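You operate a simulated robot arm through the tools that you are given. There is no shell and no other tool. Be economical: measure what you need, move in short steps, check, and stop when the job is done.

You are at the controls of a simulated two-armed robot. One attempt, no reset.

JOB
Put the teal finger from the top of the near bench on the middle of the fit bench. Fetch the grip carton and stand it on the clear end of the blank table. Fetch the tall yellow box and stand it on the top of the big blanks. Shut the teal-handled drawer. Fetch the teal rubber block and set it on the top of the big blanks. Hold the small grey pail on the aisle side of the sheet table steady with one hand and put the short purple cleat in it with the other. Put the yellow elbow on the low shelf of the green side table. Take the teal driver on the top of the tall grey stand and put it away on the clear end of the blank table. The order is free. Set down upright: teal finger, grip carton, tall yellow box, yellow elbow, teal driver.

The check looks at the end state, three seconds after you hand in, the way a careful person would. Anything else that was tipped, shoved, dropped, spilled or broken makes it a failure. Flat cloth is picked up by pressing the open fingertips on it (5 to 10 N) and closing them slowly along it; thin cloth reads only 2 to 8 mm in the jaws.

ROBOT AND FRAMES
Two 6-joint arms with two-finger grippers on one trunk, on a base that drives. Base frame: it is fixed to the floor where the robot stands at the start and does not move with it; the origin is under the middle of the robot, x ahead of it, y to its left, z up. Readings come in mm, rad, newtons and seconds.
The left shoulder is at the start at [70, 176, 1205], the right one opposite. With the tool pointing down near the work surface each hand reaches from about 340 to 680 mm from the robot's upright axis, wherever it stands, measured 20 degrees to its own side. Places, roughly: clear end of the blank table [2300, 2300, 800]; grip carton [2500, 250, 1000]; low shelf of the green side table [7600, 2800, 400]; middle of the fit bench [1600, -2800, 900]; short purple cleat (8x3x3 cm) [8000, 3000, 800]; small grey pail (14x14x12 cm) [7500, 100, 800]; tall yellow box (15x9x21 cm) [2300, 4300, 1000]; teal driver [7500, -3000, 500]; teal finger (8x7x13 cm) [500, 200, 900]; teal rubber block (8x5x4 cm) [2300, 2500, 900]; teal-handled drawer [1600, 4100, 800]; top of the big blanks [2300, 1400, 900]; yellow elbow (8x12x15 cm) [8000, 100, 900]. Payload 2.45 kg a hand.
The tool frame of a hand sits at the grasp point between the pads (the TCP): z along the fingers, y along the line on which they close. The tips reach 26 mm beyond it. The gripper opens to 96 mm. The gripper's body begins 69 mm behind the TCP.
Orientation is that of the tool frame in the base frame, as a unit quaternion [x, y, z, w]. With the fingers straight down and closing along the base's y, the tool's x points along the base's -x, its y along +y and its z along -z.

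CONTROLS
- The arms move only by the tool arm_command. It takes "left_plan", "right_plan" or both (then of equal length, played together; a hand with none holds still); each is a list of rows, each a list of 7 numbers: the shift along the tool's x, y, z in units of 40 mm (1.0 is 40 mm), then the turn, a rotation vector about the tool's x, y, z in units of 6 degrees (1.0 is 6 degrees), then the closure in counts, from 0 (fully open) to 255 (shut). In form: [[dx, dy, dz, rx, ry, rz, gripper], ...]. A call has 1 to 8 rows; each row shifts and turns the commanded pose from where the row before left it, along the tool's axes as they then stand. A call with a number of a shift or a turn outside -1 to 1 is refused whole. Each row takes 0.2 s and may step no farther than 50 mm and 0.15 rad from the row before; otherwise, or with a gripper value out of range, the whole call is refused. A pose out of reach is approached as far as the arm can. The call stops where the force on the tool passes 40 N (or 10 N more than at its start, if that is more) or the arm is blocked; 0.2 s more then pass. The fingers move at their own pace and stop on an object; they squeeze with about 34 N. The grip force told is the motor's: it shows also when the fingers shut on nothing. Time passes only in rows, and 0.2 s behind the last, so rows that do not move let the fingers close. It gives the time, the measured TCP pose, the force on the tool (base axes), the opening and the grip force at its end, in the units of the frame above (readings bear some noise), with the torque about the TCP (base axes, N m) and any sound that the robot's microphone picked up.
- Cameras (640 x 400 px; columns grow to the right, rows downward): "scene" is now at [103.1, 36, 1510.2]; the picture's right is [0.38, -0.92, 0.00], its down [-0.74, -0.30, -0.61] and it looks along [0.56, 0.23, -0.80] (base axes); focal length 280 px, centre (320, 200). "left" rides on the left gripper at [82, -3, -98] in its tool frame; the picture's right is [0.04, 1.00, 0.00], its down [-0.73, 0.03, -0.68] and it looks along [-0.68, 0.03, 0.73] (tool axes); focal length 256 px, centre (320, 200). "right" rides on the right gripper at [82, 3, -98] in its tool frame; the picture's right is [-0.04, 1.00, 0.00], its down [-0.73, -0.03, -0.68] and it looks along [-0.68, -0.03, 0.73] (tool axes); focal length 256 px, centre (320, 200). There is no depth. A picture from a camera that has moved, and an enlarged one, comes with that camera's place and axes in the base frame and with its lens. The place of the scene camera against the robot may be out by one fixed shift of up to 25 mm in any direction.
- get_image(camera): a new picture of that camera. The clock stands still meanwhile.
- lift_body(by): slides the trunk up (or, below 0, down) by that many mm; the arms and the scene camera ride with it, the base frame stays. It gives what a move gives, with no picture.
- steer(legs): drives the robot by 1 to 6 legs, each [ahead, left, turn to the left] in mm, mm and rad, along the robot's own axes; the way and the turn of a leg run together, so that a leg with both is an arc; at most 1500 mm and 3.142 rad a leg. The arms and the cameras ride along, it lands a little off, and it stops where it bumps. It gives what a move gives.
- pan_tilt(pan, tilt): turns the head with the scene camera to pan (to the left, within 1.501 rad either way) and tilt (down, from -0.506 to 1.204), counted from straight ahead of the robot. It gives what a move gives.
- enlarge(camera, box): a new picture of the part [left, top, right, bottom] of that camera's present view, enlarged. The clock stands still meanwhile.
- finish_job(): hands the job in; it is judged then, once.

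Go step by step. Nothing tells you exact positions but the pictures and the camera data: compare them with the known pose of the tool, close in by small moves and look again before you grip or let go. The budget is 217 turns and 208 pictures, counting those below and the enlarged ones. Unless the task says otherwise, let go and move clear before handing in, and close with one line.

The tools are called after "Call:" as name(argument=value, ...) on one line, values as JSON. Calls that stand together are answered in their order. arm_command: Moves the arms, as the interface text tells. Its arguments: {"type":"object","properties":{"left_plan":{"type":"array","items":{"type":"array","items":{"type":"number"}}},"right_plan":{"type":"array","items":{"type":"array","items":{"type":"number"}}}},"required":[]} The other tools are called the same way: lift_body (by) slides the trunk up or down; steer (legs) drives the base; pan_tilt (pan, tilt) turns the head that bears the scene camera; get_image (camera) takes a picture; enlarge (camera, box) takes an enlarged picture of a part of a camera's view; finish_job () hands the job in.

At the start:

```text
time_s: 0.0
left_eef_pos: [404.9, 368.6, 1122.7]
left_tcp_rot: [0.0, 1.0, 0.0, 0.0]
left_wrist_force: [-0.1, 0.5, 0.2]
left_torque: [-0.01, 0.01, 0.01]
left_opening: 96.0
left_gripper_force: 0.0
right_eef_pos: [643.7, -95.3, 1129.4]
right_tcp_rot: [0.0, 1.0, -0.001, 0.001]
right_wrist_force: [0.3, -0.6, 0.4]
right_torque: [0.01, -0.03, 0.0]
right_opening: 95.8
right_gripper_force: 0.1
trunk travel left (down, up): [-690.0, 150.0]
robot x, y, heading: [-0.6, 0.8, -0.003]
head pan, tilt: [0.391, 0.92]
```

scene: 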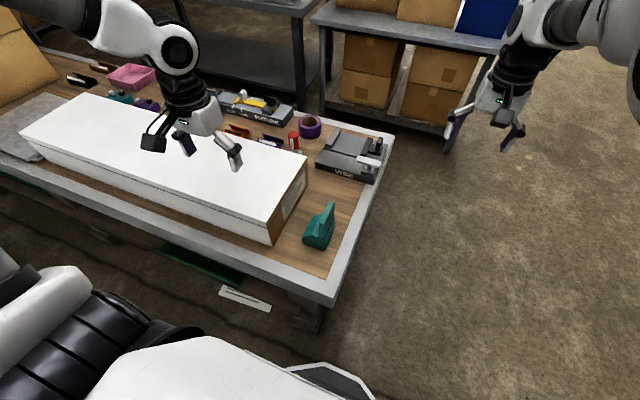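
right: 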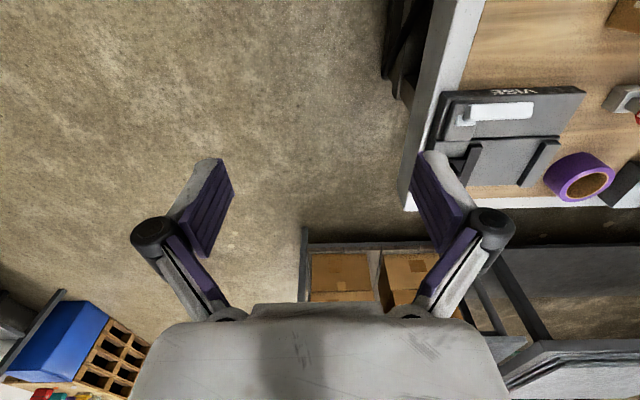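
left: 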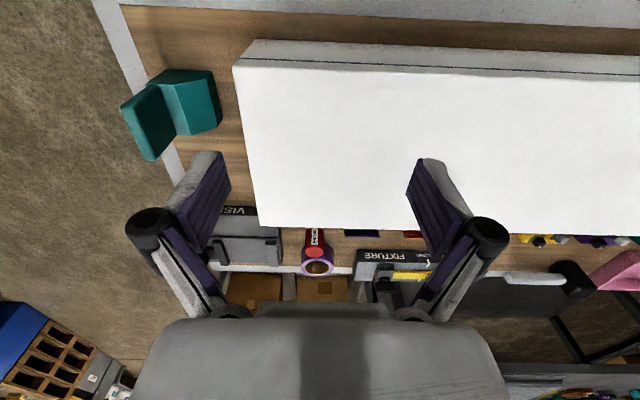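

I see the near bench with the teal finger at its right end, near [470,190]. I will take a closer look before planning the grasp.

Call:
enlarge(camera="scene", box=[240, 160, 400, 260])

Call:
enlarge(camera="left", box=[80, 40, 300, 180])

Call:
pan_tilt(pan=0.0, tilt=0.4)

Call:
get_image(camera="scene")

```text
4.00 times, centred on (320, 210) of scene
camera zoom: at [103.1, 36.0, 1510.2], right [0.38, -0.92, 0.0], down [-0.74, -0.3, -0.61], along [0.56, 0.23, -0.8], focal length 1120 px, centre (320, 160)
```

zoom: 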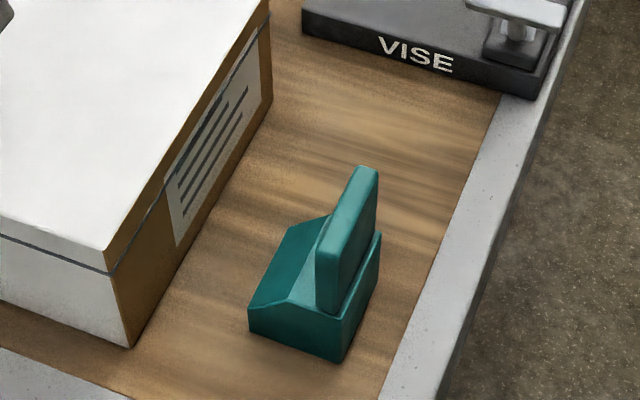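

```text
2.86 times, centred on (190, 110) of left
camera zoom: at [323.0, 366.2, 1220.8], right [-0.04, 1.0, 0.0], down [0.73, 0.03, 0.68], along [0.68, 0.03, -0.73], focal length 731 px, centre (691, 457)
```

zoom: 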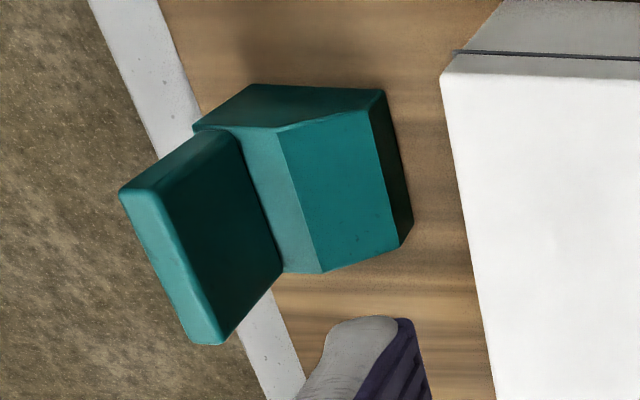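

```text
time_s: 0.9
left_eef_pos: [403.6, 369.5, 1122.7]
left_tcp_rot: [0.0, 1.0, 0.0, 0.0]
left_wrist_force: [-0.2, 0.8, -0.1]
left_torque: [0.0, 0.01, -0.01]
left_opening: 96.0
left_gripper_force: 0.1
right_eef_pos: [644.0, -94.6, 1130.2]
right_tcp_rot: [0.0, 1.0, 0.0, -0.001]
right_wrist_force: [-0.5, 0.6, -0.4]
right_torque: [0.02, 0.02, -0.01]
right_opening: 96.1
right_gripper_force: 0.1
trunk travel left (down, up): [-690.0, 150.0]
robot x, y, heading: [0.9, -1.8, 0.002]
head pan, tilt: [0.0, 0.4]
```

```text
202 pictures are left
camera scene: at [126.9, 7.7, 1554.5], right [0.0, -1.0, 0.0], down [-0.39, 0.0, -0.92], along [0.92, 0.0, -0.39], focal length 280 px, centre (320, 200)
```

scene: 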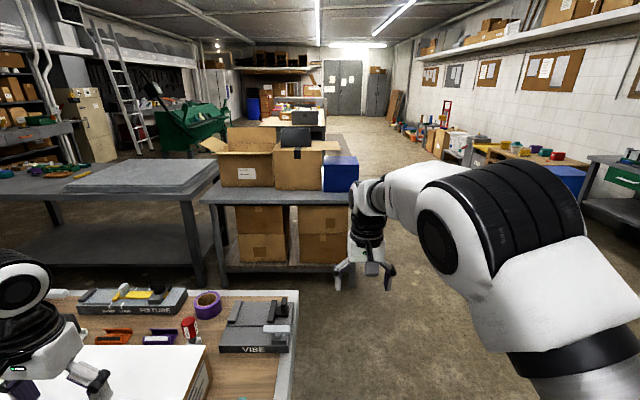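

The finger's upright slab has its long side along x, centred near [472,169] with its top at about z 950-960. I'll bring the left hand over it and check from there.

Call:
arm_command(left_plan=[[-0.3, -1, 0.2, 0, 0, 0, 0], [-0.3, -1, 0.2, 0, 0, 0, 0], [-0.3, -1, 0.2, 0, 0, 0, 0], [-0.3, -1, 0.2, 0, 0, 0, 0], [-0.3, -0.8, 0.2, 0, 0, 0, 0], [0, 0, 0, 0, 0, 0, 0]])

Call:
get_image(camera="left")

Call:
pan_tilt(pan=0.39, tilt=0.92)

Call:
get_image(camera="scene")

```text
time_s: 2.4
left_eef_pos: [463.5, 180.4, 1083.0]
left_tcp_rot: [0.0, 1.0, -0.001, 0.0]
left_wrist_force: [0.4, 0.4, 0.0]
left_torque: [-0.03, -0.02, 0.02]
left_opening: 96.0
left_gripper_force: 0.0
right_eef_pos: [643.2, -94.2, 1129.6]
right_tcp_rot: [0.0, 1.0, -0.001, 0.0]
right_wrist_force: [0.3, 0.6, 0.3]
right_torque: [-0.04, 0.03, 0.02]
right_opening: 96.0
right_gripper_force: 0.0
trunk travel left (down, up): [-690.0, 150.0]
robot x, y, heading: [-0.6, -1.3, 0.005]
head pan, tilt: [0.0, 0.4]
```

```text
201 pictures are left
camera left: at [382.1, 176.6, 1180.4], right [-0.04, 1.0, 0.0], down [0.73, 0.03, 0.68], along [0.68, 0.03, -0.73], focal length 256 px, centre (320, 200)
```

left: 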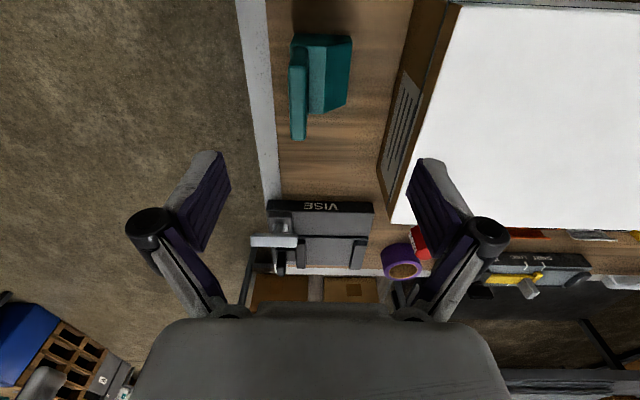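

```text
time_s: 3.3
left_eef_pos: [463.1, 178.7, 1083.0]
left_tcp_rot: [0.0, 1.0, 0.0, 0.0]
left_wrist_force: [0.0, -0.3, -0.2]
left_torque: [0.0, -0.01, 0.01]
left_opening: 95.9
left_gripper_force: 0.0
right_eef_pos: [645.0, -94.7, 1129.1]
right_tcp_rot: [0.0, 1.0, 0.0, 0.0]
right_wrist_force: [0.2, 0.1, 0.3]
right_torque: [-0.04, 0.03, 0.0]
right_opening: 95.7
right_gripper_force: 0.0
trunk travel left (down, up): [-690.0, 150.0]
robot x, y, heading: [-0.2, -1.9, 0.006]
head pan, tilt: [0.389, 0.92]
```

```text
200 pictures are left
camera scene: at [103.2, 35.5, 1510.2], right [0.38, -0.93, 0.0], down [-0.74, -0.3, -0.61], along [0.56, 0.23, -0.8], focal length 280 px, centre (320, 200)
```

scene: 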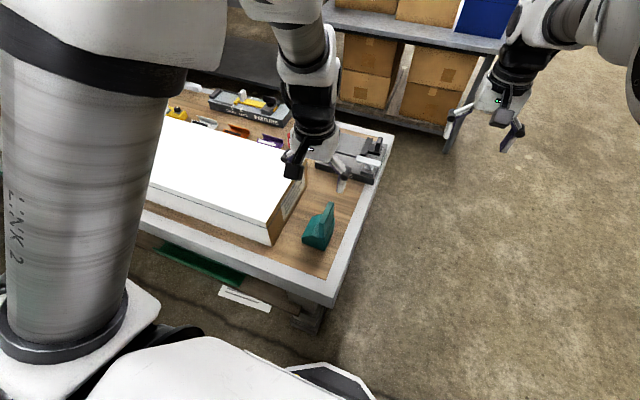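

The two hand views agree on the slab top at about [476,159,948]. I'll centre over it, come down part way and check.

Call:
arm_command(left_plan=[[-0.32, -0.51, 0.6, 0, 0, 0, 0], [0, 0, 1, 0, 0, 0, 0], [0, 0, 0.9, 0, 0, 0, 0], [0, 0, 0, 0, 0, 0, 0]])

Call:
get_image(camera="left")

Call:
enlarge(camera="scene", box=[240, 140, 400, 260])

```text
time_s: 4.3
left_eef_pos: [477.5, 157.7, 985.8]
left_tcp_rot: [-0.012, 1.0, -0.013, 0.002]
left_wrist_force: [0.1, -0.8, 0.8]
left_torque: [0.04, -0.03, -0.03]
left_opening: 95.8
left_gripper_force: 0.0
right_eef_pos: [643.8, -97.1, 1129.3]
right_tcp_rot: [0.0, 1.0, 0.0, 0.0]
right_wrist_force: [-0.1, -1.0, 0.0]
right_torque: [0.01, -0.01, 0.0]
right_opening: 96.2
right_gripper_force: 0.2
trunk travel left (down, up): [-690.0, 150.0]
robot x, y, heading: [-0.9, 2.5, -0.004]
head pan, tilt: [0.389, 0.92]
```

```text
199 pictures are left
camera left: at [396.7, 155.8, 1084.7], right [-0.06, 1.0, -0.03], down [0.73, 0.06, 0.68], along [0.68, 0.02, -0.73], focal length 256 px, centre (320, 200)
```

left: 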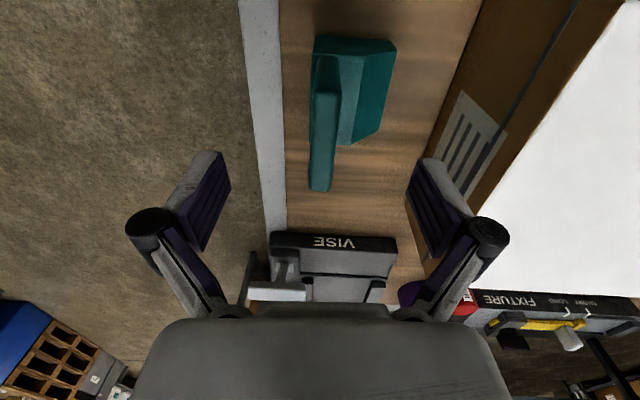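

```text
3.33 times, centred on (320, 200) of scene
camera zoom: at [102.2, 34.6, 1510.2], right [0.38, -0.93, 0.0], down [-0.74, -0.3, -0.61], along [0.56, 0.23, -0.8], focal length 934 px, centre (320, 200)
```

zoom: 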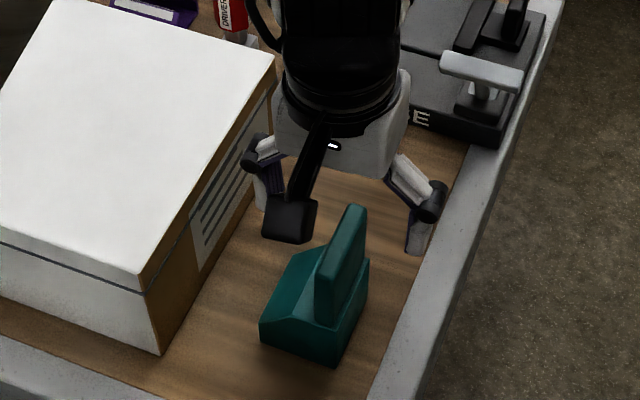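

The slab is centred between the fingers. I'll descend and close on it.

Call:
arm_command(left_plan=[[0, 0, 0.5, 0, 0, 0, 0], [0, 0, 0.5, 0, 0, 0, 0], [0, 0, 0.45, 0, 0, 0, 0], [0, 0, 0, 0, 0, 0, 0], [0, 0, 0, 0, 0, 0, 255], [0, 0, 0, 0, 0, 0, 255], [0, 0, 0, 0, 0, 0, 255], [0, 0, 0, 0, 0, 0, 255]])

Call:
enlarge(camera="left", box=[160, 0, 480, 220])

```text
time_s: 6.1
left_eef_pos: [475.8, 154.0, 925.4]
left_tcp_rot: [0.001, 1.0, 0.001, 0.0]
left_wrist_force: [-0.4, 0.5, 0.7]
left_torque: [-0.01, 0.03, 0.0]
left_opening: 15.7
left_gripper_force: 33.8
right_eef_pos: [644.9, -95.5, 1129.9]
right_tcp_rot: [0.0, 1.0, 0.0, 0.0]
right_wrist_force: [-0.5, -0.7, 0.3]
right_torque: [0.05, 0.01, 0.02]
right_opening: 95.8
right_gripper_force: 0.0
trunk travel left (down, up): [-690.0, 150.0]
robot x, y, heading: [2.5, 1.3, -0.001]
head pan, tilt: [0.389, 0.92]
```

```text
1.82 times, centred on (320, 110) of left
camera zoom: at [394.8, 152.6, 1023.7], right [-0.04, 1.0, 0.0], down [0.73, 0.03, 0.68], along [0.68, 0.03, -0.73], focal length 465 px, centre (320, 364)
```

zoom: 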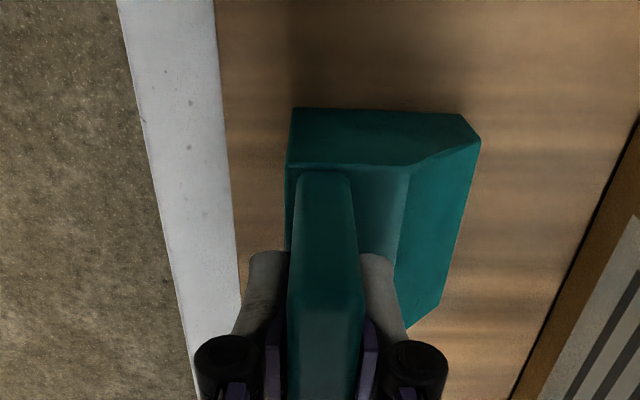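

The finger is gripped (15.7 mm). I'll lift it clear and look toward the fit bench on the right.

Call:
arm_command(left_plan=[[0, 0, -0.8, 0, 0, 0, 255], [0, 0, -0.9, 0, 0, 0, 255], [0, 0, -0.9, 0, 0, 0, 255], [0, 0, -0.9, 0, 0, 0, 255], [0, 0, -0.9, 0, 0, 0, 255], [0, 0, 0, 0, 0, 0, 255]])

Call:
pan_tilt(pan=-1.0, tilt=0.35)

Call:
get_image(camera="scene")

Call:
get_image(camera="left")

```text
time_s: 7.5
left_eef_pos: [477.1, 156.5, 1100.6]
left_tcp_rot: [0.001, 1.0, 0.0, 0.001]
left_wrist_force: [-0.5, -0.1, -3.1]
left_torque: [-0.05, 0.05, -0.03]
left_opening: 15.7
left_gripper_force: 33.9
right_eef_pos: [644.6, -94.4, 1128.3]
right_tcp_rot: [0.0, 1.0, -0.001, 0.0]
right_wrist_force: [-0.6, 0.2, 0.0]
right_torque: [0.01, 0.02, 0.02]
right_opening: 96.0
right_gripper_force: 0.1
trunk travel left (down, up): [-690.0, 150.0]
robot x, y, heading: [2.6, -1.7, -0.001]
head pan, tilt: [0.389, 0.92]
```

```text
time_s: 9.0
left_eef_pos: [476.6, 157.5, 1100.8]
left_tcp_rot: [-0.001, 1.0, 0.0, -0.001]
left_wrist_force: [0.0, -0.9, -3.4]
left_torque: [-0.02, 0.02, 0.01]
left_opening: 15.7
left_gripper_force: 34.0
right_eef_pos: [645.4, -95.1, 1130.0]
right_tcp_rot: [-0.001, 1.0, 0.0, 0.0]
right_wrist_force: [-0.2, 0.3, 1.4]
right_torque: [-0.03, -0.01, -0.04]
right_opening: 96.0
right_gripper_force: 0.1
trunk travel left (down, up): [-690.0, 150.0]
robot x, y, heading: [0.2, -0.6, -0.001]
head pan, tilt: [-1.0, 0.351]
```

```text
196 pictures are left
camera scene: at [85.0, -70.7, 1559.1], right [-0.84, -0.54, 0.0], down [-0.19, 0.29, -0.94], along [0.51, -0.79, -0.34], focal length 280 px, centre (320, 200)
```

scene: 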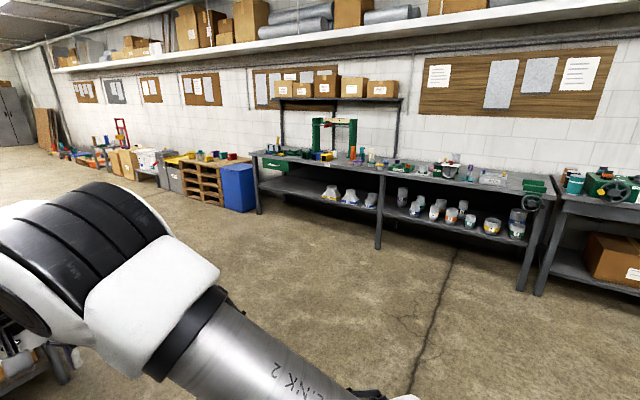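

```text
195 pictures are left
camera left: at [396.4, 154.1, 1198.5], right [-0.04, 1.0, 0.0], down [0.73, 0.03, 0.68], along [0.68, 0.03, -0.73], focal length 256 px, centre (320, 200)
```

left: 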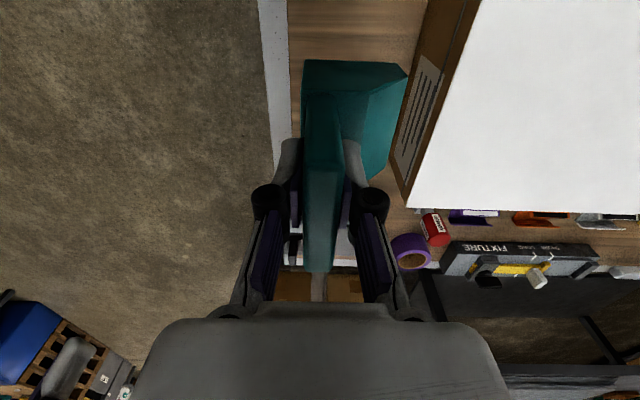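

The fit bench runs along the right wall. I'll back off from the near bench, turn right, and drive closer to look.

Call:
steer(legs=[[-100, -250, 0], [0, 0, -1.571], [1000, 1300, 0]])

Call:
pan_tilt(pan=0, tilt=0.6)

Call:
get_image(camera="scene")

```text
refused: leg 3 is longer than a leg can be; nothing moved
```

```text
time_s: 10.3
left_eef_pos: [476.4, 157.0, 1101.4]
left_tcp_rot: [0.0, 1.0, -0.001, 0.0]
left_wrist_force: [0.8, 0.2, -3.0]
left_torque: [-0.04, 0.0, 0.01]
left_opening: 15.4
left_gripper_force: 33.7
right_eef_pos: [643.6, -94.8, 1129.1]
right_tcp_rot: [-0.001, 1.0, 0.0, 0.0]
right_wrist_force: [0.3, -0.2, 0.1]
right_torque: [-0.01, -0.04, -0.01]
right_opening: 95.7
right_gripper_force: 0.0
trunk travel left (down, up): [-690.0, 150.0]
robot x, y, heading: [0.5, -0.1, -0.001]
head pan, tilt: [0.0, 0.6]
```

```text
194 pictures are left
camera scene: at [123.1, 7.5, 1536.3], right [0.0, -1.0, 0.0], down [-0.57, 0.0, -0.82], along [0.82, 0.0, -0.57], focal length 280 px, centre (320, 200)
```

scene: 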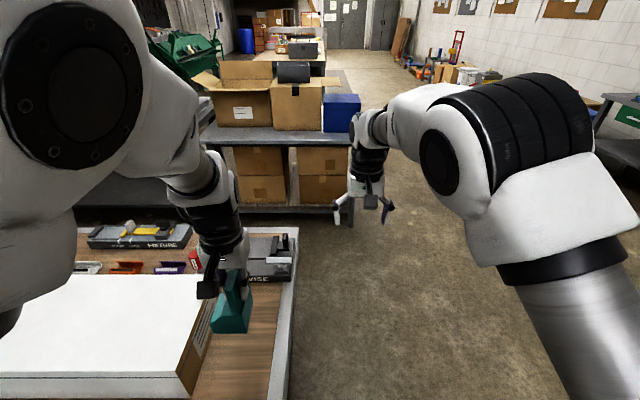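

The move was refused because one leg was too long, so I'll split it.

Call:
steer(legs=[[-100, -250, 0], [0, 0, -1.571], [700, 800, 0], [300, 500, 0]])

Call:
get_image(camera="scene")

```text
time_s: 24.1
left_eef_pos: [1291.6, -1782.1, 1099.8]
left_tcp_rot: [0.728, 0.686, 0.0, 0.0]
left_wrist_force: [0.5, -1.1, -3.1]
left_torque: [-0.03, 0.0, 0.01]
left_opening: 15.9
left_gripper_force: 34.1
right_eef_pos: [1028.5, -1933.0, 1128.8]
right_tcp_rot: [0.728, 0.686, 0.0, 0.0]
right_wrist_force: [-0.7, 0.7, 0.9]
right_torque: [0.04, -0.01, 0.01]
right_opening: 95.9
right_gripper_force: 0.1
trunk travel left (down, up): [-690.0, 150.0]
robot x, y, heading: [1164.9, -1295.9, -1.632]
head pan, tilt: [0.0, 0.6]
```

```text
193 pictures are left
camera scene: at [1138.5, -1427.4, 1536.3], right [-1.0, 0.06, 0.0], down [0.03, 0.56, -0.82], along [-0.05, -0.82, -0.57], focal length 280 px, centre (320, 200)
```

scene: 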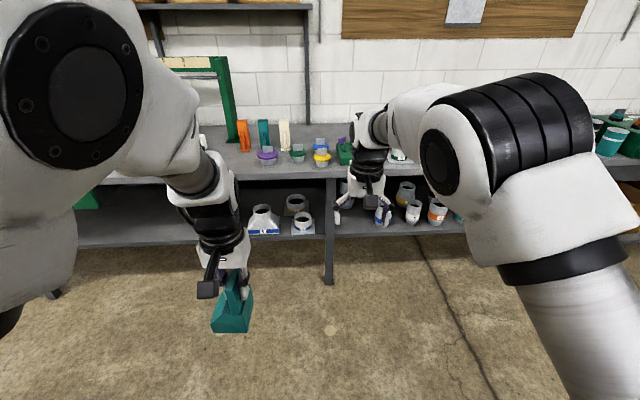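

The bench's centre leg lies ahead, with the green arch stand to its left. I'll look to the left for the given spot near x=1600.

Call:
pan_tilt(pan=0.35, tilt=0.5)

Call:
get_image(camera="left")

Call:
get_image(camera="scene")

Call:
get_image(camera="right")

```text
time_s: 24.9
left_eef_pos: [1290.5, -1781.9, 1100.2]
left_tcp_rot: [0.728, 0.686, 0.0, 0.0]
left_wrist_force: [0.3, 0.7, -3.5]
left_torque: [0.02, 0.05, 0.0]
left_opening: 15.6
left_gripper_force: 34.5
right_eef_pos: [1029.3, -1934.2, 1129.7]
right_tcp_rot: [0.728, 0.686, 0.001, 0.0]
right_wrist_force: [-0.1, -0.5, 0.3]
right_torque: [0.0, 0.01, 0.02]
right_opening: 96.0
right_gripper_force: 0.0
trunk travel left (down, up): [-690.0, 150.0]
robot x, y, heading: [1166.5, -1295.5, -1.628]
head pan, tilt: [0.351, 0.499]
```

```text
192 pictures are left
camera left: at [1293.7, -1700.3, 1198.7], right [1.0, -0.02, 0.0], down [-0.01, -0.73, 0.68], along [-0.01, -0.68, -0.73], focal length 256 px, centre (320, 200)
```

left: 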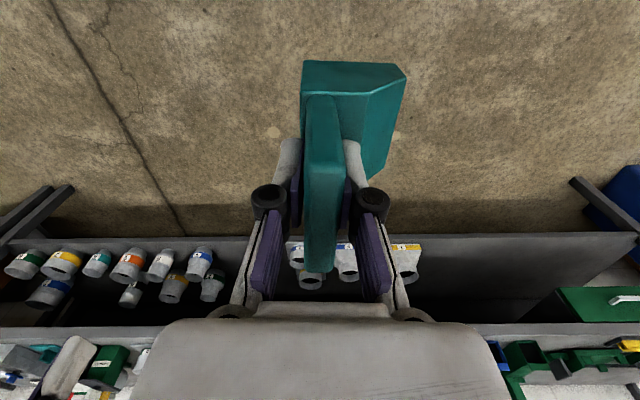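

```text
191 pictures are left
camera scene: at [1170.3, -1426.9, 1545.3], right [-0.96, -0.29, 0.0], down [-0.14, 0.46, -0.88], along [0.25, -0.84, -0.48], focal length 280 px, centre (320, 200)
```

scene: 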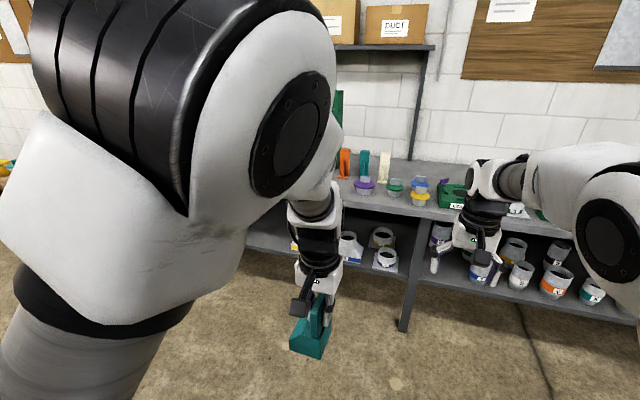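

```text
190 pictures are left
camera right: at [1038.3, -1851.2, 1227.4], right [0.99, -0.1, 0.0], down [-0.07, -0.73, 0.68], along [-0.07, -0.68, -0.73], focal length 256 px, centre (320, 200)
```

right: 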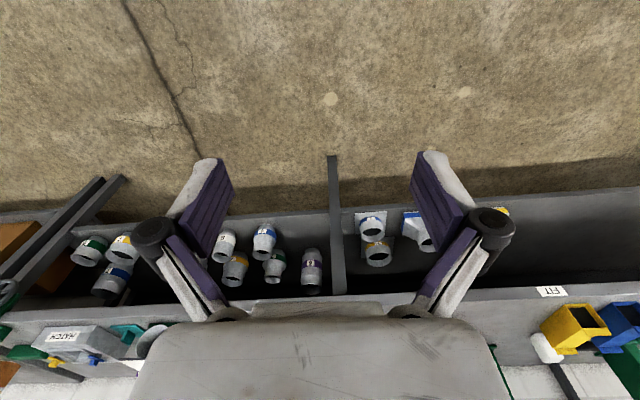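

The right hand camera shows a "FIT" label on the bench edge at about x=1630, so that bay is the target. I'll move in front of it.

Call:
steer(legs=[[0, 0, 0.06], [350, 330, 0]])

Call:
pan_tilt(pan=-0.1, tilt=0.5)

Call:
get_image(camera="scene")

Call:
get_image(camera="right")

```text
time_s: 28.2
left_eef_pos: [1652.1, -2128.9, 1099.9]
left_tcp_rot: [0.705, 0.709, 0.0, 0.001]
left_wrist_force: [0.6, 0.3, -3.3]
left_torque: [0.03, 0.03, -0.02]
left_opening: 15.5
left_gripper_force: 33.9
right_eef_pos: [1400.4, -2295.7, 1129.0]
right_tcp_rot: [0.704, 0.71, 0.0, 0.0]
right_wrist_force: [0.0, 1.0, 0.5]
right_torque: [0.02, -0.01, -0.02]
right_opening: 96.2
right_gripper_force: 0.0
trunk travel left (down, up): [-690.0, 150.0]
robot x, y, heading: [1495.2, -1653.9, -1.565]
head pan, tilt: [0.351, 0.499]
```

```text
time_s: 29.1
left_eef_pos: [1652.0, -2129.0, 1100.9]
left_tcp_rot: [0.705, 0.71, -0.001, -0.001]
left_wrist_force: [0.2, 0.1, -3.7]
left_torque: [0.01, 0.02, 0.03]
left_opening: 15.6
left_gripper_force: 34.1
right_eef_pos: [1400.0, -2297.4, 1128.8]
right_tcp_rot: [0.705, 0.709, 0.0, 0.0]
right_wrist_force: [0.3, -0.3, 0.0]
right_torque: [0.03, -0.01, -0.01]
right_opening: 96.0
right_gripper_force: 0.1
trunk travel left (down, up): [-690.0, 150.0]
robot x, y, heading: [1491.6, -1654.3, -1.567]
head pan, tilt: [-0.099, 0.499]
```

```text
189 pictures are left
camera scene: at [1467.9, -1786.5, 1545.4], right [-1.0, 0.09, 0.0], down [0.04, 0.48, -0.88], along [-0.08, -0.87, -0.48], focal length 280 px, centre (320, 200)
```

scene: 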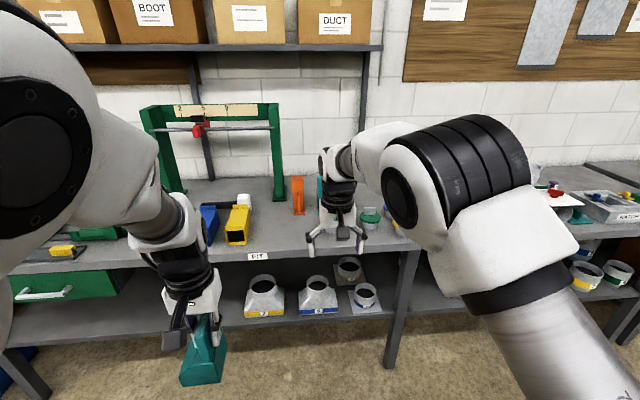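

```text
188 pictures are left
camera right: at [1404.1, -2214.6, 1227.5], right [1.0, -0.03, 0.0], down [-0.02, -0.73, 0.68], along [-0.02, -0.68, -0.73], focal length 256 px, centre (320, 200)
```

right: 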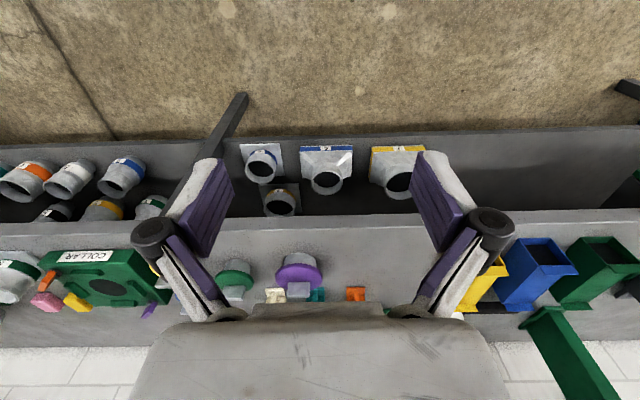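

The FIT label sits near [1620,-2604], with chutes, an arch and caps around it. I'll zoom in to find free surface in the middle.

Call:
enlarge(camera="scene", box=[120, 90, 420, 280])

Call:
get_image(camera="left")

```text
2.11 times, centred on (270, 185) of scene
camera zoom: at [1467.9, -1786.5, 1545.4], right [-1.0, 0.09, 0.0], down [0.04, 0.48, -0.88], along [-0.08, -0.87, -0.48], focal length 590 px, centre (425, 232)
```

zoom: 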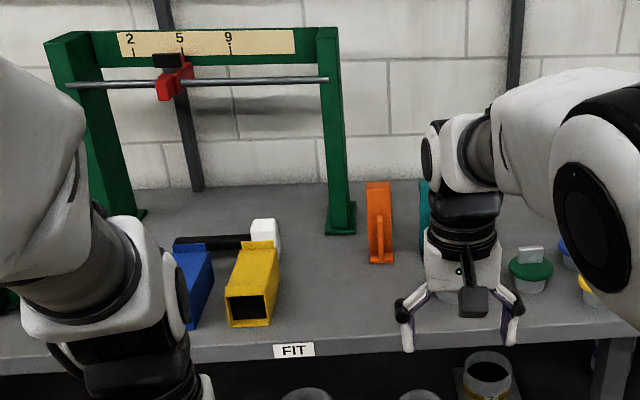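

```text
186 pictures are left
camera left: at [1648.8, -2047.1, 1198.8], right [1.0, 0.05, 0.0], down [0.03, -0.73, 0.68], along [0.03, -0.68, -0.73], focal length 256 px, centre (320, 200)
```

left: 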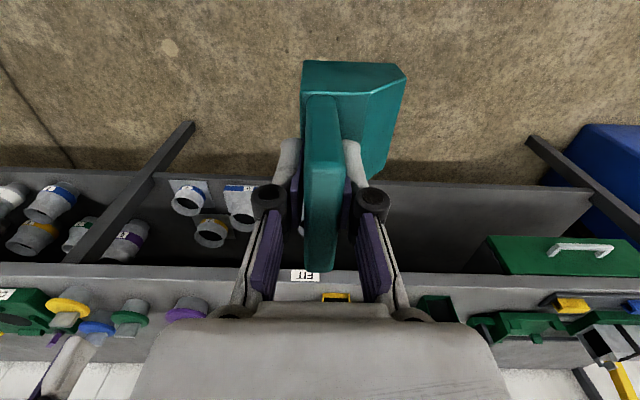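

The spot right of the yellow chute, near [1580,-2780], is free and matches the given middle. I'll tuck the right arm back, then drive up to it.

Call:
arm_command(right_plan=[[1, -0.6, 0, 0, 0, 0, 0], [1, -0.6, 0, 0, 0, 0, 0], [1, -0.6, 0, 0, 0, 0, 0], [1, -0.6, 0, 0, 0, 0, 0], [1, -0.6, 0, 0, 0, 0, 0]])

Call:
steer(legs=[[0, -92, 0], [530, 0, 0]])

Call:
pan_tilt(pan=0.0, tilt=0.8)

Call:
get_image(camera="scene")

Call:
get_image(camera="left")

```text
time_s: 30.3
left_eef_pos: [1649.9, -2127.3, 1102.0]
left_tcp_rot: [0.705, 0.709, 0.0, 0.001]
left_wrist_force: [-0.3, 1.0, -2.6]
left_torque: [0.0, 0.01, 0.0]
left_opening: 15.7
left_gripper_force: 33.7
right_eef_pos: [1276.1, -2094.6, 1133.5]
right_tcp_rot: [0.705, 0.709, 0.0, 0.001]
right_wrist_force: [-1.0, -0.2, 0.1]
right_torque: [-0.03, -0.06, 0.04]
right_opening: 95.9
right_gripper_force: 0.2
trunk travel left (down, up): [-690.0, 150.0]
robot x, y, heading: [1494.7, -1653.5, -1.557]
head pan, tilt: [-0.099, 0.499]
```

```text
time_s: 34.0
left_eef_pos: [1564.2, -2642.3, 1100.6]
left_tcp_rot: [0.705, 0.709, 0.0, 0.0]
left_wrist_force: [-0.7, 0.0, -3.1]
left_torque: [0.02, 0.08, 0.0]
left_opening: 15.7
left_gripper_force: 34.5
right_eef_pos: [1187.9, -2609.7, 1133.7]
right_tcp_rot: [0.705, 0.709, 0.001, 0.0]
right_wrist_force: [-0.2, -0.7, -0.5]
right_torque: [-0.05, -0.02, -0.03]
right_opening: 96.0
right_gripper_force: 0.1
trunk travel left (down, up): [-690.0, 150.0]
robot x, y, heading: [1402.5, -2166.2, -1.565]
head pan, tilt: [-0.099, 0.499]
```

```text
time_s: 34.8
left_eef_pos: [1561.4, -2641.8, 1100.1]
left_tcp_rot: [0.705, 0.709, 0.0, -0.002]
left_wrist_force: [-0.3, -0.1, -2.3]
left_torque: [-0.02, 0.06, -0.01]
left_opening: 15.6
left_gripper_force: 34.8
right_eef_pos: [1187.9, -2610.0, 1132.5]
right_tcp_rot: [0.706, 0.708, 0.0, 0.0]
right_wrist_force: [0.5, 0.2, 0.6]
right_torque: [-0.03, -0.03, 0.03]
right_opening: 96.0
right_gripper_force: 0.0
trunk travel left (down, up): [-690.0, 150.0]
robot x, y, heading: [1407.3, -2165.8, -1.564]
head pan, tilt: [0.0, 0.799]
```

```text
185 pictures are left
camera scene: at [1387.5, -2290.7, 1519.5], right [-1.0, -0.01, 0.0], down [0.0, 0.72, -0.7], along [0.0, -0.7, -0.72], focal length 280 px, centre (320, 200)
```

scene: 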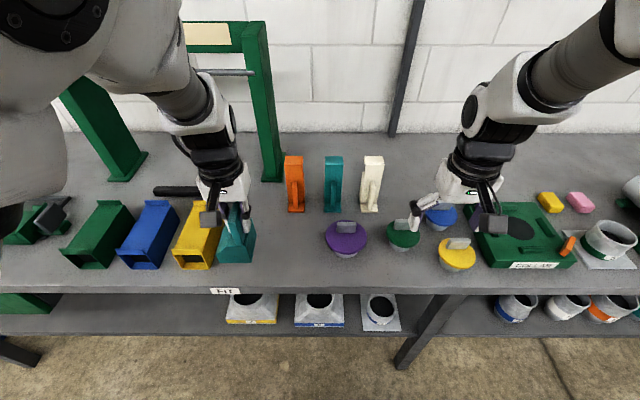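

```text
184 pictures are left
camera left: at [1559.4, -2561.2, 1198.7], right [1.0, 0.05, 0.0], down [0.03, -0.73, 0.68], along [0.03, -0.68, -0.73], focal length 256 px, centre (320, 200)
```

left: 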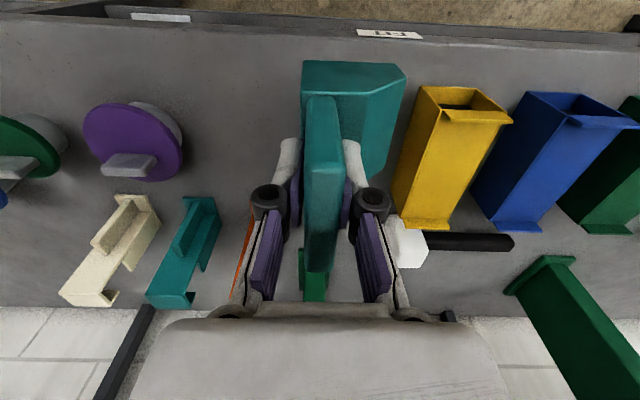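

Free space spans x 1480–1670. I'll extend the finger to about [1555,-2770], lower part way and look.

Call:
arm_command(left_plan=[[-0.8, -0.05, 0, 0, 0, 0, 255], [-0.8, -0.05, 0, 0, 0, 0, 255], [-0.8, -0.05, 0, 0, 0, 0, 255], [-0.8, -0.05, 0, 0, 0, 0, 255], [0, 0, 0.8, 0, 0, 0, 255], [0, 0, 0.8, 0, 0, 0, 255], [0, 0, 0, 0, 0, 0, 255]])

Call:
get_image(camera="scene")

Call:
get_image(camera="left")

```text
time_s: 36.4
left_eef_pos: [1553.4, -2771.9, 1039.0]
left_tcp_rot: [0.706, 0.709, 0.001, -0.001]
left_wrist_force: [1.0, 0.0, -2.5]
left_torque: [0.02, 0.07, 0.03]
left_opening: 15.5
left_gripper_force: 34.3
right_eef_pos: [1186.7, -2610.3, 1132.1]
right_tcp_rot: [0.705, 0.709, 0.001, 0.0]
right_wrist_force: [0.3, -0.4, -0.5]
right_torque: [-0.01, 0.0, 0.01]
right_opening: 95.8
right_gripper_force: 0.1
trunk travel left (down, up): [-690.0, 150.0]
robot x, y, heading: [1402.0, -2164.0, -1.567]
head pan, tilt: [0.0, 0.799]
```

```text
183 pictures are left
camera scene: at [1387.6, -2290.4, 1519.4], right [-1.0, -0.01, 0.0], down [0.0, 0.72, -0.7], along [0.0, -0.7, -0.72], focal length 280 px, centre (320, 200)
```

scene: 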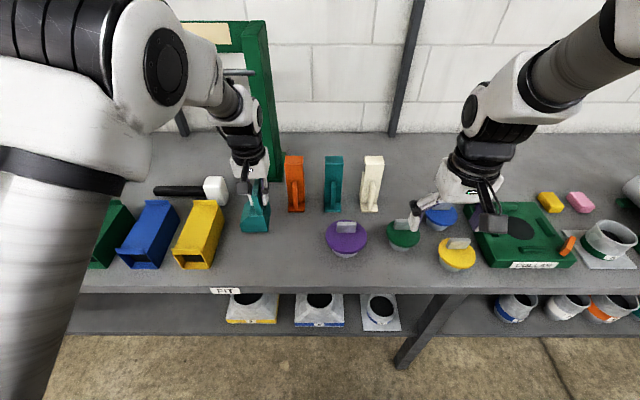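

```text
182 pictures are left
camera left: at [1550.9, -2690.0, 1136.2], right [1.0, 0.05, 0.0], down [0.03, -0.73, 0.68], along [0.03, -0.68, -0.73], focal length 256 px, centre (320, 200)
```

left: 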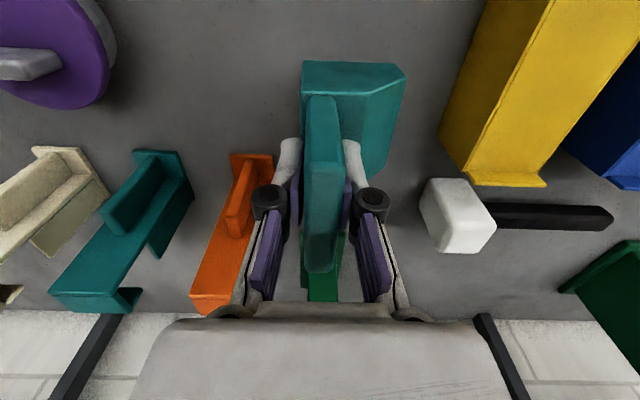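

It is clear of its neighbours. I'll pull it 25 mm toward me and lower gently to feel the bench.

Call:
arm_command(left_plan=[[0.6, 0, 0.3, 0, 0, 0, 255], [0, 0, 0.4, 0, 0, 0, 255], [0, 0, 0.3, 0, 0, 0, 255], [0, 0, 0.15, 0, 0, 0, 255], [0, 0, 0.1, 0, 0, 0, 255], [0, 0, 0, 0, 0, 0, 255]])

Call:
get_image(camera="left")

```text
time_s: 37.8
left_eef_pos: [1552.9, -2747.8, 987.4]
left_tcp_rot: [0.705, 0.709, 0.0, 0.0]
left_wrist_force: [-0.8, -0.6, -2.6]
left_torque: [0.04, 0.03, -0.04]
left_opening: 15.6
left_gripper_force: 33.4
right_eef_pos: [1188.9, -2610.7, 1133.8]
right_tcp_rot: [0.706, 0.709, 0.001, 0.0]
right_wrist_force: [-1.0, -0.2, -0.7]
right_torque: [0.01, -0.01, -0.01]
right_opening: 95.9
right_gripper_force: 0.0
trunk travel left (down, up): [-690.0, 150.0]
robot x, y, heading: [1399.5, -2165.2, -1.572]
head pan, tilt: [0.0, 0.799]
```

```text
181 pictures are left
camera left: at [1550.9, -2665.7, 1085.3], right [1.0, 0.05, 0.0], down [0.03, -0.73, 0.68], along [0.03, -0.68, -0.73], focal length 256 px, centre (320, 200)
```

left: 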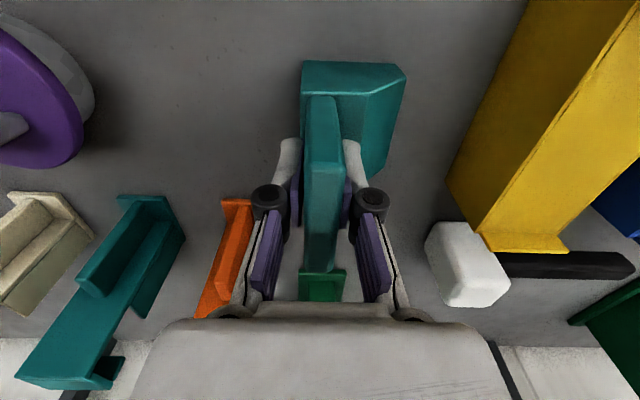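

Still in the air. I'll keep lowering in tiny steps until it touches.

Call:
arm_command(left_plan=[[0, 0, 0.15, 0, 0, 0, 255], [0, 0, 0.1, 0, 0, 0, 255], [0, 0, 0.1, 0, 0, 0, 255], [0, 0, 0.1, 0, 0, 0, 255], [0, 0, 0.1, 0, 0, 0, 255], [0, 0, 0.1, 0, 0, 0, 255], [0, 0, 0.1, 0, 0, 0, 255], [0, 0, 0, 0, 0, 0, 255]])

```text
time_s: 39.0
left_eef_pos: [1555.1, -2745.3, 969.1]
left_tcp_rot: [0.704, 0.71, -0.002, 0.002]
left_wrist_force: [2.3, 6.4, 17.7]
left_torque: [0.66, -0.08, 0.0]
left_opening: 15.5
left_gripper_force: 33.8
right_eef_pos: [1187.6, -2607.8, 1134.5]
right_tcp_rot: [0.705, 0.709, -0.001, 0.001]
right_wrist_force: [0.1, -0.5, -0.3]
right_torque: [0.0, 0.0, 0.0]
right_opening: 95.9
right_gripper_force: 0.0
trunk travel left (down, up): [-690.0, 150.0]
robot x, y, heading: [1398.6, -2169.4, -1.565]
head pan, tilt: [0.0, 0.799]
stopped in row 6 (left hand): the force on the tool passed its limit at 43 N (the readings are from after the stop); the commanded pose is now the measured one
```

It is resting on the bench (contact at TCP z≈970). I'll open and lift straight up, then check.

Call:
arm_command(left_plan=[[0, 0, 0, 0, 0, 0, 150], [0, 0, 0, 0, 0, 0, 80], [0, 0, 0, 0, 0, 0, 80], [0, 0, -0.4, 0, 0, 0, 80], [0, 0, -0.8, 0, 0, 0, 80], [0, 0, -1, 0, 0, 0, 80], [0.5, 0, -1, 0, 0, 0, 80], [1, 0, 0, 0, 0, 0, 80]])

Call:
get_image(camera="scene")

```text
time_s: 40.8
left_eef_pos: [1551.6, -2683.6, 1099.7]
left_tcp_rot: [0.705, 0.709, -0.002, 0.001]
left_wrist_force: [-0.6, 1.2, 0.5]
left_torque: [-0.06, -0.04, 0.0]
left_opening: 66.4
left_gripper_force: 0.0
right_eef_pos: [1187.0, -2608.2, 1133.3]
right_tcp_rot: [0.705, 0.709, -0.001, 0.0]
right_wrist_force: [0.3, -0.3, 0.4]
right_torque: [0.02, -0.04, 0.02]
right_opening: 96.6
right_gripper_force: 0.0
trunk travel left (down, up): [-690.0, 150.0]
robot x, y, heading: [1401.5, -2165.4, -1.56]
head pan, tilt: [0.0, 0.799]
```

```text
180 pictures are left
camera scene: at [1386.4, -2287.3, 1519.7], right [-1.0, -0.01, 0.0], down [0.0, 0.72, -0.7], along [0.0, -0.7, -0.72], focal length 280 px, centre (320, 200)
```

scene: 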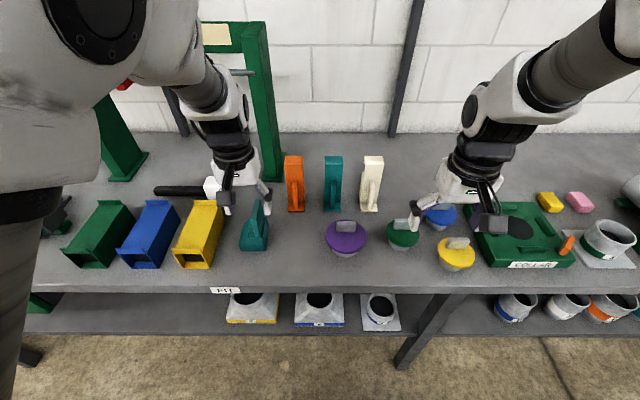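

The teal finger stands upright in place. Next I'll back off, turn to face +x, and look down the aisle.

Call:
steer(legs=[[-800, 0, 0], [0, 0, 1.565]])

Call:
pan_tilt(pan=0.0, tilt=0.25)

Call:
get_image(camera="scene")

```text
time_s: 49.0
left_eef_pos: [1913.8, -1213.9, 1097.7]
left_tcp_rot: [-0.014, 1.0, 0.0, 0.001]
left_wrist_force: [0.7, 0.4, -0.7]
left_torque: [0.0, 0.0, 0.01]
left_opening: 66.2
left_gripper_force: 0.0
right_eef_pos: [1844.9, -1580.2, 1132.7]
right_tcp_rot: [-0.013, 1.0, 0.0, 0.0]
right_wrist_force: [0.8, -0.2, -0.3]
right_torque: [0.03, -0.02, 0.02]
right_opening: 95.9
right_gripper_force: 0.1
trunk travel left (down, up): [-690.0, 150.0]
robot x, y, heading: [1399.6, -1375.3, 0.028]
head pan, tilt: [0.0, 0.799]
```

```text
time_s: 49.9
left_eef_pos: [1914.0, -1213.2, 1095.9]
left_tcp_rot: [-0.014, 1.0, 0.0, 0.0]
left_wrist_force: [0.3, 0.4, -0.3]
left_torque: [0.03, 0.01, 0.02]
left_opening: 66.0
left_gripper_force: 0.1
right_eef_pos: [1845.6, -1580.5, 1133.8]
right_tcp_rot: [-0.013, 1.0, 0.0, 0.0]
right_wrist_force: [0.0, -1.2, 0.0]
right_torque: [0.0, -0.02, 0.03]
right_opening: 96.0
right_gripper_force: 0.2
trunk travel left (down, up): [-690.0, 150.0]
robot x, y, heading: [1398.7, -1371.7, 0.027]
head pan, tilt: [0.0, 0.25]
```

```text
179 pictures are left
camera scene: at [1525.0, -1363.6, 1568.5], right [0.03, -1.0, 0.0], down [-0.25, -0.01, -0.97], along [0.97, 0.03, -0.25], focal length 280 px, centre (320, 200)
```

scene: 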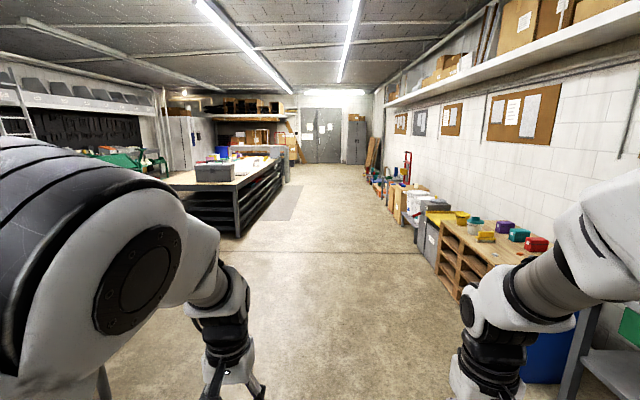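

The aisle along y≈-1375 is clear and the sheet table starts ahead on the left. I'll drive down the aisle.

Call:
steer(legs=[[0, 0, -0.027], [1500, 0, 0], [1500, 0, 0], [1500, 0, 0]])

Call:
pan_tilt(pan=0.5, tilt=0.35)

Call:
get_image(camera="scene")

Call:
pan_tilt(pan=-0.6, tilt=0.4)

Call:
get_image(camera="scene")

```text
time_s: 71.7
left_eef_pos: [6400.8, -1366.9, 1096.9]
left_tcp_rot: [0.027, 1.0, 0.0, 0.0]
left_wrist_force: [0.5, -0.2, 0.1]
left_torque: [0.01, -0.02, -0.02]
left_opening: 66.0
left_gripper_force: 0.1
right_eef_pos: [6302.6, -1726.8, 1131.2]
right_tcp_rot: [0.027, 1.0, 0.0, -0.001]
right_wrist_force: [-0.6, -0.5, -1.1]
right_torque: [0.01, 0.0, -0.03]
right_opening: 95.9
right_gripper_force: 0.1
trunk travel left (down, up): [-690.0, 150.0]
robot x, y, heading: [5873.3, -1486.5, -0.053]
head pan, tilt: [0.0, 0.25]
```

```text
time_s: 72.6
left_eef_pos: [6401.6, -1368.2, 1096.3]
left_tcp_rot: [0.026, 1.0, 0.0, 0.0]
left_wrist_force: [-0.5, -0.7, -0.7]
left_torque: [0.0, 0.03, -0.02]
left_opening: 66.0
left_gripper_force: 0.1
right_eef_pos: [6304.3, -1727.1, 1132.5]
right_tcp_rot: [0.026, 1.0, 0.0, 0.0]
right_wrist_force: [0.2, -0.4, -0.2]
right_torque: [0.0, -0.01, 0.01]
right_opening: 95.9
right_gripper_force: 0.1
trunk travel left (down, up): [-690.0, 150.0]
robot x, y, heading: [5877.3, -1485.5, -0.05]
head pan, tilt: [0.499, 0.351]
```

```text
178 pictures are left
camera scene: at [5991.6, -1441.8, 1559.1], right [0.43, -0.9, 0.0], down [-0.31, -0.15, -0.94], along [0.85, 0.41, -0.34], focal length 280 px, centre (320, 200)
```

scene: 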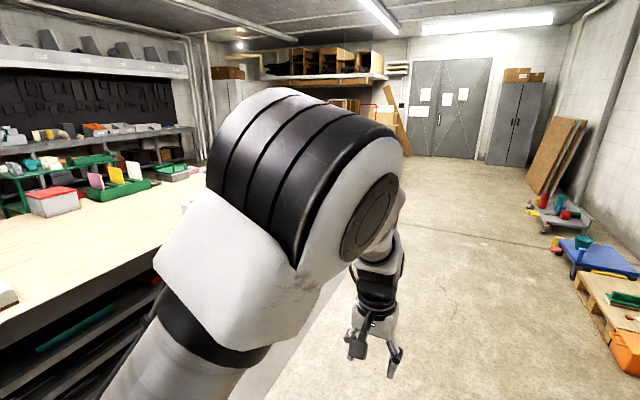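

```text
time_s: 73.9
left_eef_pos: [6401.1, -1368.3, 1096.1]
left_tcp_rot: [0.026, 1.0, 0.0, 0.0]
left_wrist_force: [0.2, -0.2, 0.3]
left_torque: [0.03, -0.04, -0.01]
left_opening: 66.1
left_gripper_force: 0.0
right_eef_pos: [6303.6, -1726.0, 1133.7]
right_tcp_rot: [0.026, 1.0, 0.0, 0.0]
right_wrist_force: [0.7, 0.4, -0.3]
right_torque: [0.0, -0.04, 0.0]
right_opening: 95.9
right_gripper_force: 0.1
trunk travel left (down, up): [-690.0, 150.0]
robot x, y, heading: [5871.6, -1486.3, -0.054]
head pan, tilt: [-0.6, 0.4]
```

```text
177 pictures are left
camera scene: at [5981.4, -1538.1, 1554.6], right [-0.61, -0.79, 0.0], down [-0.31, 0.24, -0.92], along [0.73, -0.56, -0.39], focal length 280 px, centre (320, 200)
```

scene: 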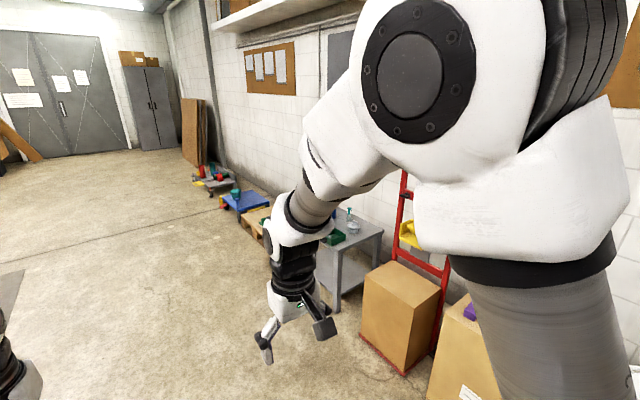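

The low grey stand with the driver is at the right wall. I'll do the elbow and cleat first, so I'll go to face the sheet table near x≈7700.

Call:
steer(legs=[[0, 0, 0.052], [1450, 150, 0], [400, 150, 0], [0, 0, 1.571]])

Call:
pan_tilt(pan=0.0, tilt=0.4)

Call:
get_image(camera="scene")

```text
time_s: 87.8
left_eef_pos: [7601.8, -662.2, 1097.0]
left_tcp_rot: [0.718, -0.696, 0.0, -0.001]
left_wrist_force: [-1.4, -0.3, -0.3]
left_torque: [0.0, 0.02, 0.02]
left_opening: 65.8
left_gripper_force: 0.0
right_eef_pos: [7968.4, -730.0, 1133.3]
right_tcp_rot: [0.718, -0.696, 0.0, 0.001]
right_wrist_force: [0.2, -0.4, 0.0]
right_torque: [-0.01, -0.04, -0.01]
right_opening: 95.7
right_gripper_force: 0.1
trunk travel left (down, up): [-690.0, 150.0]
robot x, y, heading: [7765.1, -1177.7, 1.604]
head pan, tilt: [-0.6, 0.4]
```

```text
time_s: 88.8
left_eef_pos: [7602.3, -663.0, 1097.1]
left_tcp_rot: [0.718, -0.696, -0.001, -0.001]
left_wrist_force: [-0.1, 0.0, -0.3]
left_torque: [0.0, 0.01, 0.01]
left_opening: 65.9
left_gripper_force: 0.1
right_eef_pos: [7967.7, -730.0, 1133.0]
right_tcp_rot: [0.719, -0.695, 0.0, 0.0]
right_wrist_force: [1.1, 0.3, 0.1]
right_torque: [-0.01, -0.01, -0.01]
right_opening: 96.0
right_gripper_force: 0.0
trunk travel left (down, up): [-690.0, 150.0]
robot x, y, heading: [7765.3, -1179.8, 1.602]
head pan, tilt: [0.0, 0.4]
```

```text
176 pictures are left
camera scene: at [7744.0, -1028.2, 1554.6], right [1.0, 0.03, 0.0], down [0.01, -0.39, -0.92], along [-0.03, 0.92, -0.39], focal length 280 px, centre (320, 200)
```

scene: 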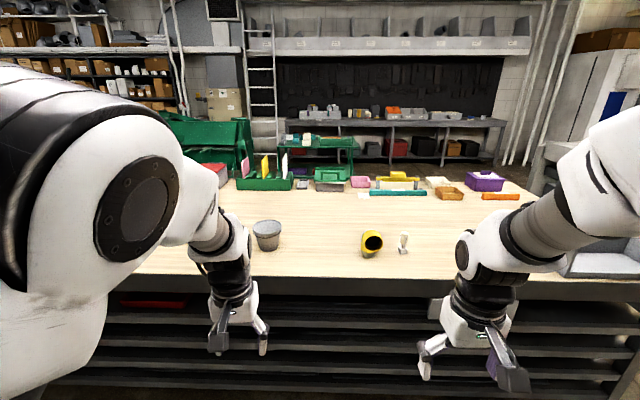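

The pail and the yellow elbow are at the near edge of the sheet table, with the green side table behind it. I'll zoom in on them.

Call:
enlarge(camera="scene", box=[340, 210, 440, 275])

Call:
enlarge(camera="scene", box=[140, 90, 460, 210])

```text
6.15 times, centred on (390, 242) of scene
camera zoom: at [7744.0, -1028.2, 1554.6], right [1.0, 0.03, 0.0], down [0.01, -0.39, -0.92], along [-0.03, 0.92, -0.39], focal length 1724 px, centre (-111, -62)
```

zoom: 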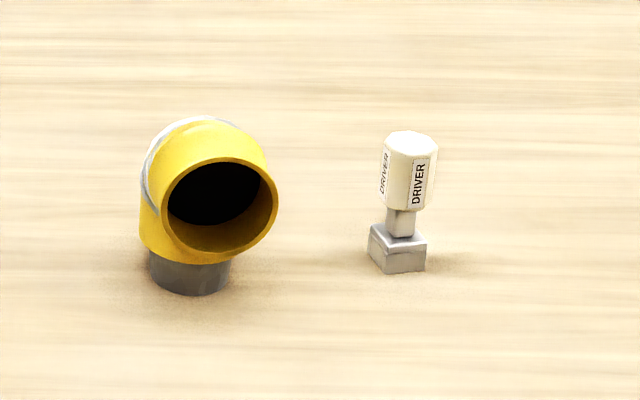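

```text
2.00 times, centred on (300, 150) of scene
camera zoom: at [7744.0, -1028.2, 1554.6], right [1.0, 0.03, 0.0], down [0.01, -0.39, -0.92], along [-0.03, 0.92, -0.39], focal length 560 px, centre (360, 300)
```

zoom: 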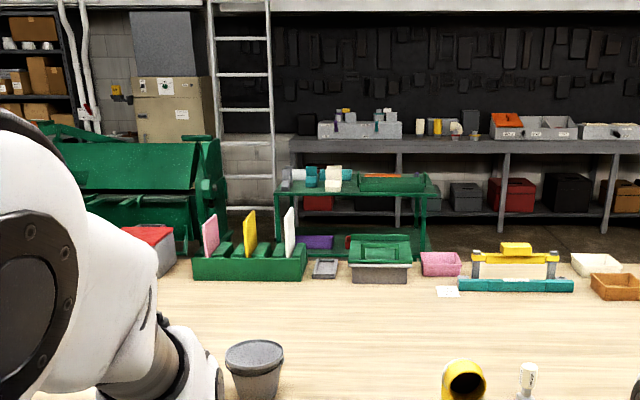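

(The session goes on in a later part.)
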